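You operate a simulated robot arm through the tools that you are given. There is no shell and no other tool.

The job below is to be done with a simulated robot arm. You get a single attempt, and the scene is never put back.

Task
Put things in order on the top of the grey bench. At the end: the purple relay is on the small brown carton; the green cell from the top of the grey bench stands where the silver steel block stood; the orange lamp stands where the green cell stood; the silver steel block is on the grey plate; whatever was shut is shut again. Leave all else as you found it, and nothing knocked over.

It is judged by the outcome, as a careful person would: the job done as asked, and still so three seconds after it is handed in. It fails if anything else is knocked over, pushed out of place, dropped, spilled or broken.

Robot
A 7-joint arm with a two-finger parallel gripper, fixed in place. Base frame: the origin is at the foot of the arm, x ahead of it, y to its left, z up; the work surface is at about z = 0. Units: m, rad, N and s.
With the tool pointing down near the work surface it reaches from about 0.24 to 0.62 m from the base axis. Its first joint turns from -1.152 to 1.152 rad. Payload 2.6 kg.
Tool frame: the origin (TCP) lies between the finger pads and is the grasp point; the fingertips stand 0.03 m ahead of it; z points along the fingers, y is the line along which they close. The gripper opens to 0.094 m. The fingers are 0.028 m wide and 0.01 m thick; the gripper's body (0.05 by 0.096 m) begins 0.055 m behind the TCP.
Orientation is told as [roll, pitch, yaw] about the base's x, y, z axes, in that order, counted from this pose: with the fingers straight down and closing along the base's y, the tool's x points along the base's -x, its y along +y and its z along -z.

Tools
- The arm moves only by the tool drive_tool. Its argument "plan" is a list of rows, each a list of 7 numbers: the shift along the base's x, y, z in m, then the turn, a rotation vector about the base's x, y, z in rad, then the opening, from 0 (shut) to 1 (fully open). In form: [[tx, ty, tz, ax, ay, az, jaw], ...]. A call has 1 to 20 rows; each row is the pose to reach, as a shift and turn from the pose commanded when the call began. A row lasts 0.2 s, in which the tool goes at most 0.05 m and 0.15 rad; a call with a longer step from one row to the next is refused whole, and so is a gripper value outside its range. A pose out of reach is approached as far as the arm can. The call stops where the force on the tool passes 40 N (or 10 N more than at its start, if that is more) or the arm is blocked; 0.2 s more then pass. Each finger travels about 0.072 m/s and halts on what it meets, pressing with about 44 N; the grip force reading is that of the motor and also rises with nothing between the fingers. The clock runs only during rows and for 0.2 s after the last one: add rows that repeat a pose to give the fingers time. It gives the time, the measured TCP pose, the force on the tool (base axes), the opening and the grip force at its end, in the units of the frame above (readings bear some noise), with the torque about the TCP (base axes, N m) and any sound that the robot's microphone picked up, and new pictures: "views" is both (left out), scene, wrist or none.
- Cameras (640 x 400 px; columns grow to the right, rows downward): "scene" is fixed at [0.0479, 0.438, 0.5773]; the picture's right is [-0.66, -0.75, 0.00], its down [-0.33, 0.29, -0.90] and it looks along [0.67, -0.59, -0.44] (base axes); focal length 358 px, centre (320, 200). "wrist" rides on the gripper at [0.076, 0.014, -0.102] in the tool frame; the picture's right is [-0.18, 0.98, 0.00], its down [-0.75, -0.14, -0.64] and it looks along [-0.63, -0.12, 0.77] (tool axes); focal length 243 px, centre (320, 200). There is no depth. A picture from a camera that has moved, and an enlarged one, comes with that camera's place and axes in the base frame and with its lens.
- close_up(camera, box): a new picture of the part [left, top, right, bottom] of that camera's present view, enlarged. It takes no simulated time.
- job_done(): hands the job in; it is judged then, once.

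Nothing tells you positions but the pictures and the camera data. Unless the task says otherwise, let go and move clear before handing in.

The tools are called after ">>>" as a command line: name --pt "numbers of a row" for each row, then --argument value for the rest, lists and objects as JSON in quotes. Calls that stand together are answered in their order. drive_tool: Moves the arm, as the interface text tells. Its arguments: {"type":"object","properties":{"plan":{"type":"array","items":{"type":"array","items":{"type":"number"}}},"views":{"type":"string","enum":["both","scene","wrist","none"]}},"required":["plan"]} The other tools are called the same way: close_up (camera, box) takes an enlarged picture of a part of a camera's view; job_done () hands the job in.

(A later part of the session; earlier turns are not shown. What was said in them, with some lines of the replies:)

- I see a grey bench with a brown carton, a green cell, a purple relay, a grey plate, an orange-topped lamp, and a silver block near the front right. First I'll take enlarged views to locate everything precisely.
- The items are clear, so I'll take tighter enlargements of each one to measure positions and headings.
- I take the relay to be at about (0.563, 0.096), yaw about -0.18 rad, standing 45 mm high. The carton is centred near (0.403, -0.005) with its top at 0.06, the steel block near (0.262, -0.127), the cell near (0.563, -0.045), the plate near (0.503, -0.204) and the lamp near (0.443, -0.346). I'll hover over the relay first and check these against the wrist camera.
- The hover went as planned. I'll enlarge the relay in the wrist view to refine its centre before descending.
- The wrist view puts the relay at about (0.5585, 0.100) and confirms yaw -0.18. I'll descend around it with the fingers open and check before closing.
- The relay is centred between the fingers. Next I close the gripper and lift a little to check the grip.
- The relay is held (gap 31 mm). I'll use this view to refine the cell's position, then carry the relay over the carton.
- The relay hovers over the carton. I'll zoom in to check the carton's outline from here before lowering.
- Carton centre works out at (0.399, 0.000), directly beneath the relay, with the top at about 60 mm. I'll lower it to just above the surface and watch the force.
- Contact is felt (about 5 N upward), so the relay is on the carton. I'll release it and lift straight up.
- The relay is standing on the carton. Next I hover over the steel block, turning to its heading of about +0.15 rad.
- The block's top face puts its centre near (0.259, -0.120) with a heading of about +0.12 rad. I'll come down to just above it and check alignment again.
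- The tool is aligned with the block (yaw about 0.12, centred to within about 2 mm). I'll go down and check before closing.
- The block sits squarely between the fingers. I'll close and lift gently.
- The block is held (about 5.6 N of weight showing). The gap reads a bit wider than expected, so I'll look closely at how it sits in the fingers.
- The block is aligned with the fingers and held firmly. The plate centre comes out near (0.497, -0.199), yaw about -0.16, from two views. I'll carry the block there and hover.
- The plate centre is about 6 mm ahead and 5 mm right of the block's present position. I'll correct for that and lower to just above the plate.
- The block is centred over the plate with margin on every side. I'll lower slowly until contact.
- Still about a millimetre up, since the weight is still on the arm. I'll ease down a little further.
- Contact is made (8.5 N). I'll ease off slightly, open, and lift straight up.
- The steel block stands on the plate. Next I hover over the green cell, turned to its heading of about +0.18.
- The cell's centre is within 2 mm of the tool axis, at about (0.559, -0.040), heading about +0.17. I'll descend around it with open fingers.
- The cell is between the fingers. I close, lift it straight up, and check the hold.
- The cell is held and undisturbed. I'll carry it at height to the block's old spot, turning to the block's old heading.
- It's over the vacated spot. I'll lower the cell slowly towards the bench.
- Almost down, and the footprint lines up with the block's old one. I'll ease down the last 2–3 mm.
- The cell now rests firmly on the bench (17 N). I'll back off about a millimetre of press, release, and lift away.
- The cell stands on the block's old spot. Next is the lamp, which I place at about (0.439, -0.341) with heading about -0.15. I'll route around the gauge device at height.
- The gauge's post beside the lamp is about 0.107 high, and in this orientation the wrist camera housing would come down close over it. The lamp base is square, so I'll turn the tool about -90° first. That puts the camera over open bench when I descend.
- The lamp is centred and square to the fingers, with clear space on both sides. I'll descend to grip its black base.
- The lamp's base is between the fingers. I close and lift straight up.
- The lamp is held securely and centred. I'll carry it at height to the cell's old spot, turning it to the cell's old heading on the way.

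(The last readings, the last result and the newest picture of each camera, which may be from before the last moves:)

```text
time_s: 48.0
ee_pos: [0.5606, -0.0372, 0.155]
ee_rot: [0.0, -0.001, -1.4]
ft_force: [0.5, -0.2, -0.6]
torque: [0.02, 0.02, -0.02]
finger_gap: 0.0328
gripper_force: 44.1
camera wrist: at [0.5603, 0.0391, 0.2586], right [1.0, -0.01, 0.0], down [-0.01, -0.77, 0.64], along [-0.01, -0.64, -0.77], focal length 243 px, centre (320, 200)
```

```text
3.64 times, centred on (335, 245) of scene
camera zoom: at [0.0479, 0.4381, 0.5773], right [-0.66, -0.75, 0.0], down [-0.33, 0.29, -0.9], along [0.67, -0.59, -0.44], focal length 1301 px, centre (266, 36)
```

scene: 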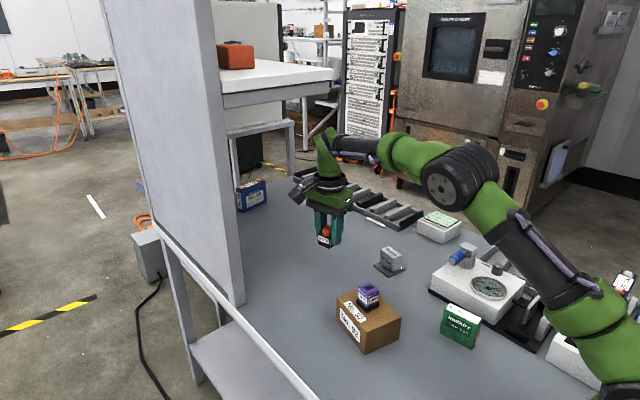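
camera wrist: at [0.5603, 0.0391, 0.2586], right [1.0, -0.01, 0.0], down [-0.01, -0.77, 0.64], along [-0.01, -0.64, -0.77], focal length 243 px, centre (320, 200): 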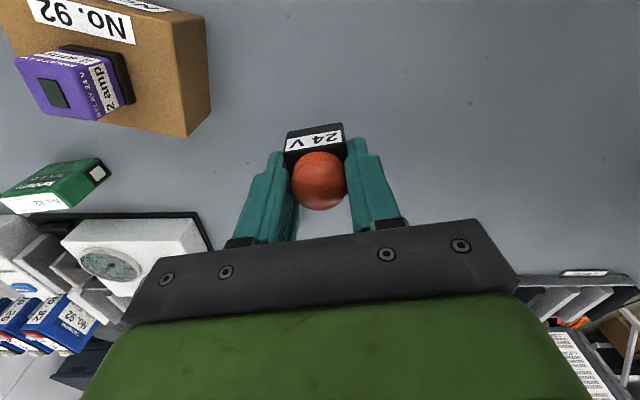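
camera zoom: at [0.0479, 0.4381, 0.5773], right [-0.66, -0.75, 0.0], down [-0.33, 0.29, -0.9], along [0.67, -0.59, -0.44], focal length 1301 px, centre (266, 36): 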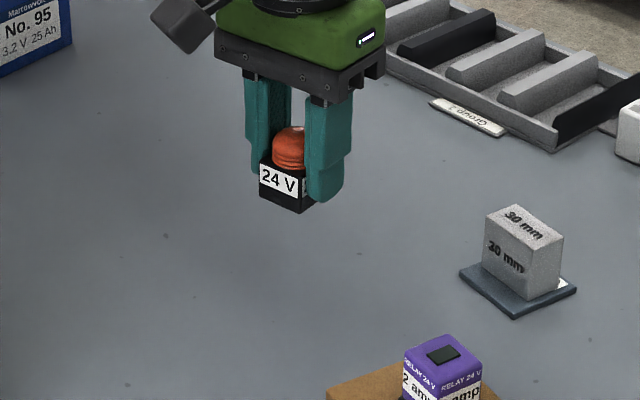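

The lamp is over the cell's old spot. I'll lower it most of the way and check position again.

>>> drive_tool --pt "0 0 -0.03 0 0 0 0" --pt "0 0 -0.06 0 0 0 0" --pt "0 0 -0.085 0 0 0 0" --pt "0 0 -0.102 0 0 0 0" --pt "0 0 -0.112 0 0 0 0" --pt "0 0 -0.112 0 0 0 0" --pt "0 0 -0.112 0 0 0 0" --views "both"

>>> close_up --camera "scene" --box '[300, 240, 364, 304]'

```text
time_s: 49.6
ee_pos: [0.5599, -0.0397, 0.043]
ee_rot: [0.0, -0.001, -1.399]
ft_force: [0.2, -0.1, 0.4]
torque: [0.0, 0.02, 0.04]
finger_gap: 0.0329
gripper_force: 44.4
camera wrist: at [0.561, 0.0368, 0.1466], right [1.0, -0.01, 0.0], down [-0.01, -0.77, 0.64], along [-0.01, -0.64, -0.77], focal length 243 px, centre (320, 200)
```

scene: 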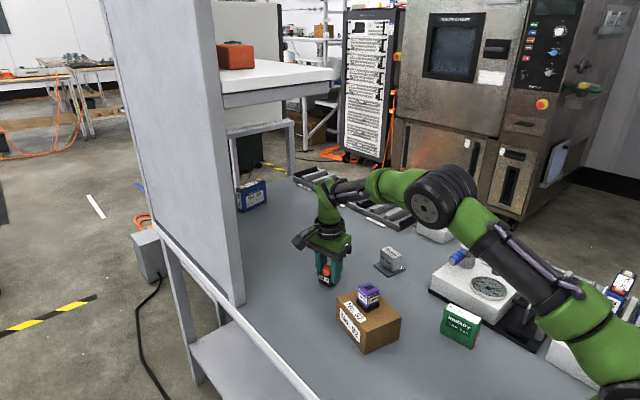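
wrist: 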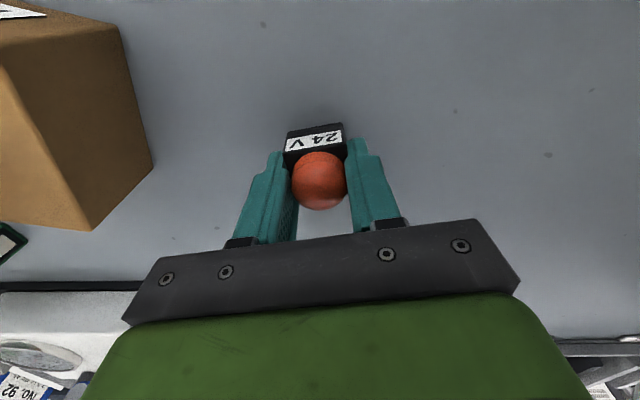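

```text
6.25 times, centred on (332, 272) of scene
camera zoom: at [0.0479, 0.438, 0.5773], right [-0.66, -0.75, 0.0], down [-0.33, 0.29, -0.9], along [0.67, -0.59, -0.44], focal length 2236 px, centre (245, -250)
```

zoom: 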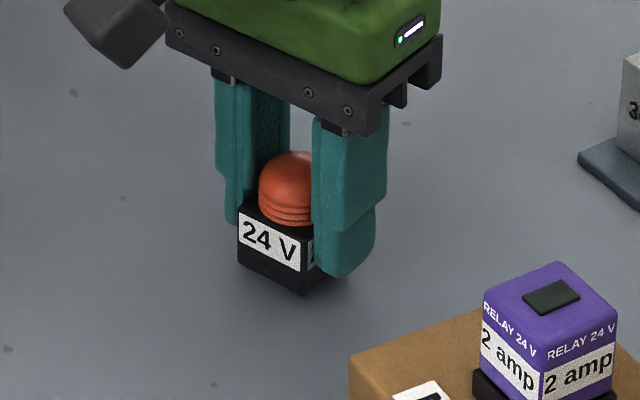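

Compared with the first close-up, the lamp is within about 2 mm of the cell's original footprint centre. I'll trim that and ease down to contact.

>>> drive_tool --pt "-0.001 -0.0013 -0.003 0 0 0 0" --pt "-0.001 -0.0013 -0.005 0 0 0 0" --pt "-0.001 -0.0013 -0.0065 0 0 0 0" --pt "-0.001 -0.0013 -0.0065 0 0 0 0" --views "none"

>>> close_up --camera "scene" --box '[300, 240, 364, 304]'

```text
time_s: 50.6
ee_pos: [0.5601, -0.0431, 0.0372]
ee_rot: [0.001, 0.001, -1.401]
ft_force: [0.4, 0.0, -0.7]
torque: [-0.03, 0.0, -0.02]
finger_gap: 0.0331
gripper_force: 44.1
```

```text
6.25 times, centred on (332, 272) of scene
camera zoom: at [0.0479, 0.438, 0.5773], right [-0.66, -0.75, 0.0], down [-0.33, 0.29, -0.9], along [0.67, -0.59, -0.44], focal length 2236 px, centre (245, -250)
```

zoom: 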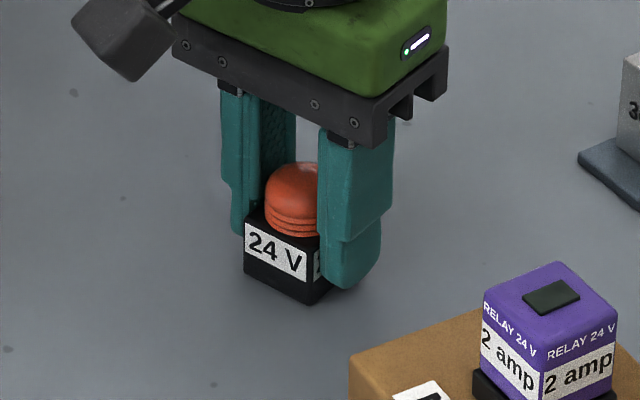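

>>> drive_tool --pt "0 0 -0.001 0 0 0 0" --pt "0 0 -0.0015 0 0 0 0" --pt "0 0 -0.0015 0 0 0 0" --views "none"

```text
time_s: 51.4
ee_pos: [0.561, -0.0432, 0.0366]
ee_rot: [0.002, 0.0, -1.399]
ft_force: [-2.9, 1.3, 8.8]
torque: [0.04, 0.17, -0.01]
finger_gap: 0.033
gripper_force: 44.0
```

Contact is made (8.8 N). I'll ease off slightly, release the lamp, and lift straight up.

>>> drive_tool --pt "0 0 0.0005 0 0 0 0.0" --pt "0 0 0.0005 0 0 0 0.35" --pt "0 0 0.0005 0 0 0 0.62" --pt "0 0 0.0005 0 0 0 0.62" --pt "0 0 0.0005 0 0 0 0.62" --pt "0 0 0.01 0 0 0 0.62" --pt "0 0 0.03 0 0 0 0.62" --pt "0 0 0.06 0 0 0 0.62" --pt "0 0 0.09 0 0 0 0.62" --pt "0 0 0.12 0 0 0 0.62" --pt "0 0 0.12 0 0 0 0.62" --views "both"

>>> close_up --camera "scene" --box '[300, 240, 364, 304]'

```text
time_s: 53.8
ee_pos: [0.5609, -0.0433, 0.1562]
ee_rot: [-0.001, 0.001, -1.399]
ft_force: [0.0, 0.4, -0.3]
torque: [0.01, 0.0, 0.01]
finger_gap: 0.0582
gripper_force: 0.0
camera wrist: at [0.5615, 0.0333, 0.2595], right [1.0, -0.01, 0.0], down [-0.01, -0.77, 0.64], along [-0.01, -0.64, -0.77], focal length 243 px, centre (320, 200)
```

scene: 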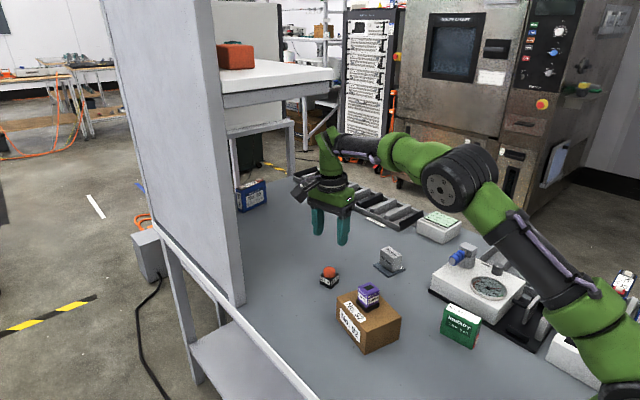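
wrist: 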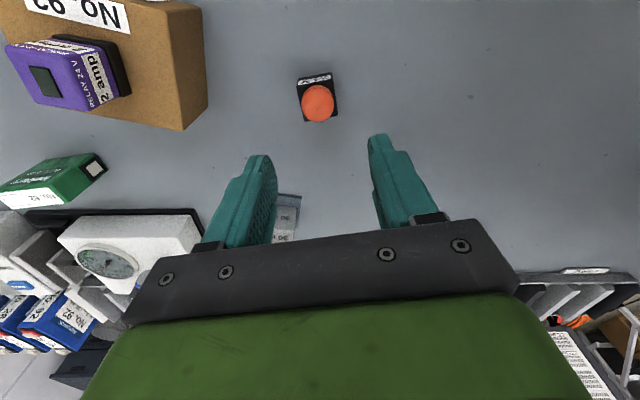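

```text
6.25 times, centred on (332, 272) of scene
camera zoom: at [0.0479, 0.438, 0.5773], right [-0.66, -0.75, 0.0], down [-0.33, 0.29, -0.9], along [0.67, -0.59, -0.44], focal length 2236 px, centre (245, -250)
```

zoom: 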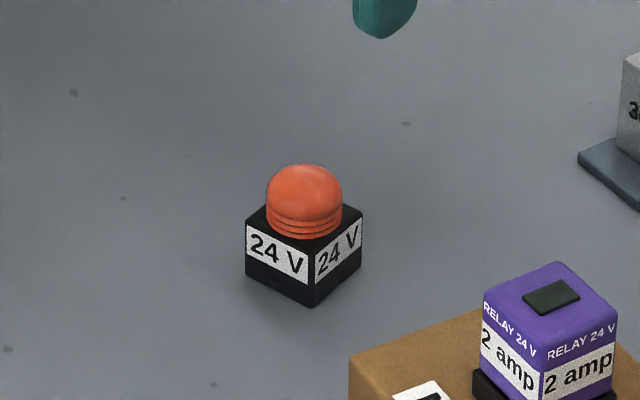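

The lamp stands on the cell's old spot, matching its footprint centre to within about 3 mm. Now I'll move the arm back and up, clear of everything, and inspect the whole bench.

>>> drive_tool --pt "-0.02 0.005 0.015 0 0 0.12 0.62" --pt "-0.04 0.01 0.035 0 0 0.24 0.62" --pt "-0.06 0.02 0.055 0 0 0.36 0.62" --pt "-0.08 0.03 0.08 0 0 0.48 0.62" --pt "-0.095 0.04 0.105 0 0 0.6 0.62" --pt "-0.11 0.05 0.13 0 0 0.72 0.62" --pt "-0.125 0.06 0.155 0 0 0.84 0.62" --pt "-0.134 0.07 0.175 0 0 0.96 0.7" --pt "-0.134 0.075 0.186 0 0 1.08 0.8" --pt "-0.134 0.075 0.186 0 0 1.2 0.9" --pt "-0.134 0.075 0.186 0 0 1.32 1" --pt "-0.134 0.075 0.186 0 0 1.4 1" --pt "-0.134 0.075 0.186 0 0 1.4 1" --views "both"

>>> close_up --camera "scene" --box '[220, 160, 540, 360]'

>>> close_up --camera "scene" --box '[400, 200, 640, 350]'

>>> close_up --camera "scene" --box '[430, 300, 494, 364]'

```text
time_s: 56.6
ee_pos: [0.4257, 0.0323, 0.3421]
ee_rot: [-0.001, 0.002, 0.002]
ft_force: [0.0, 0.8, -0.5]
torque: [0.01, 0.04, -0.01]
finger_gap: 0.094
gripper_force: 0.1
camera wrist: at [0.3488, 0.0465, 0.4458], right [0.18, 0.98, 0.0], down [0.75, -0.14, 0.64], along [0.63, -0.12, -0.77], focal length 243 px, centre (320, 200)
```

scene: 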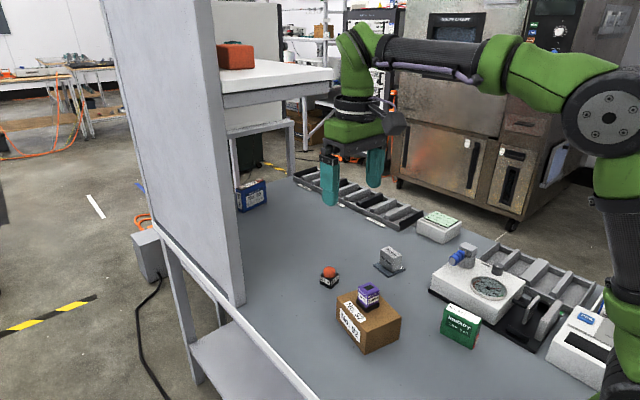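
wrist: 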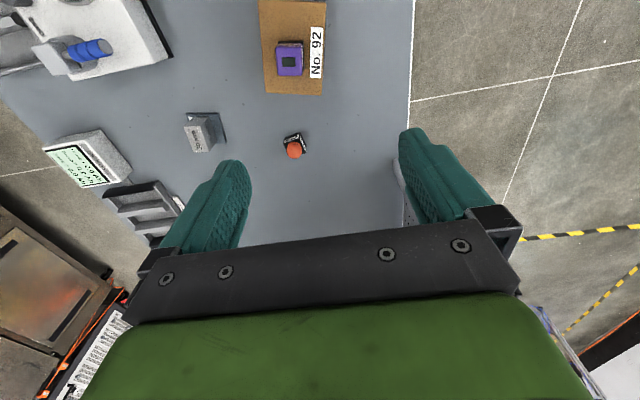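

```text
2.00 times, centred on (380, 260) of scene
camera zoom: at [0.0479, 0.438, 0.5773], right [-0.66, -0.75, 0.0], down [-0.33, 0.29, -0.9], along [0.67, -0.59, -0.44], focal length 716 px, centre (200, 80)
```

zoom: 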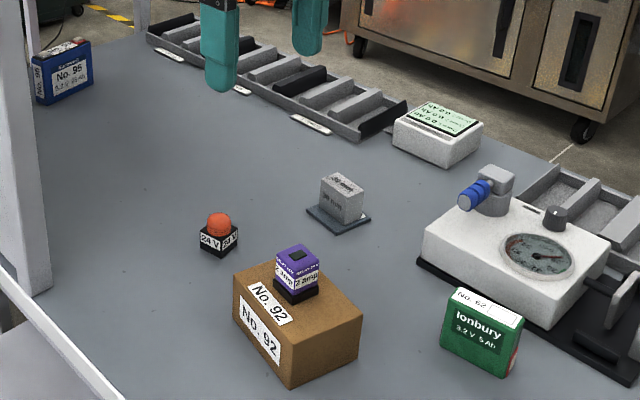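

```text
2.67 times, centred on (520, 275) of scene
camera zoom: at [0.0479, 0.438, 0.5773], right [-0.66, -0.75, 0.0], down [-0.33, 0.29, -0.9], along [0.67, -0.59, -0.44], focal length 954 px, centre (-213, 0)
```

zoom: 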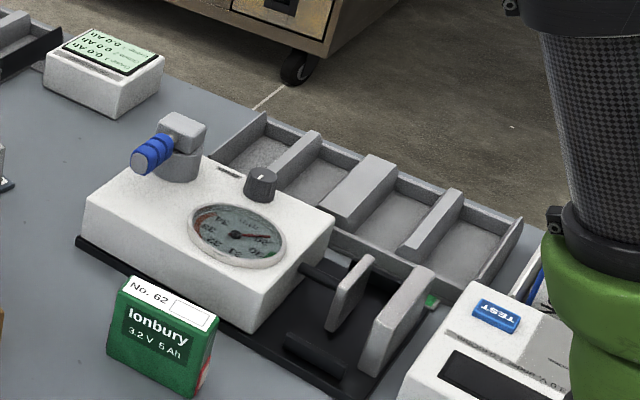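

```text
6.25 times, centred on (462, 332) of scene
camera zoom: at [0.0479, 0.438, 0.5773], right [-0.66, -0.75, 0.0], down [-0.33, 0.29, -0.9], along [0.67, -0.59, -0.44], focal length 2236 px, centre (-568, -625)
```

zoom: 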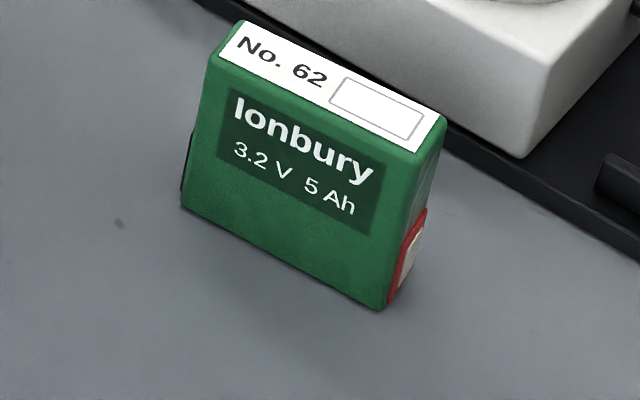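

Everything is where it should be. The relay is on the carton, the steel block is on the plate, the cell is on the block's old spot and the lamp is on the cell's old spot. All are upright, nothing else has moved, and nothing was opened. The arm is clear with the gripper empty, so I'm handing in.

>>> job_done

```text
The job is handed in.
```

The bench is arranged as asked, and I've handed the job in. No verdict has come back yet.

- **Purple relay:** it stands on the small brown carton, near the middle of the top.
- **Silver steel block:** it stands on the grey plate, a few millimetres from the centre and inside the plate's edges.
- **Green cell:** it stands where the steel block was, with its footprint centred on the block's old one to within a couple of millimetres.
- **Orange lamp:** it stands where the green cell was, within about 3 mm of the cell's old centre. I turned it slightly to match the cell's heading.

I opened nothing, so there was nothing to shut again. In the final pictures everything was upright and nothing else looked moved. The arm is back at its starting position, clear of the bench, with the gripper empty.
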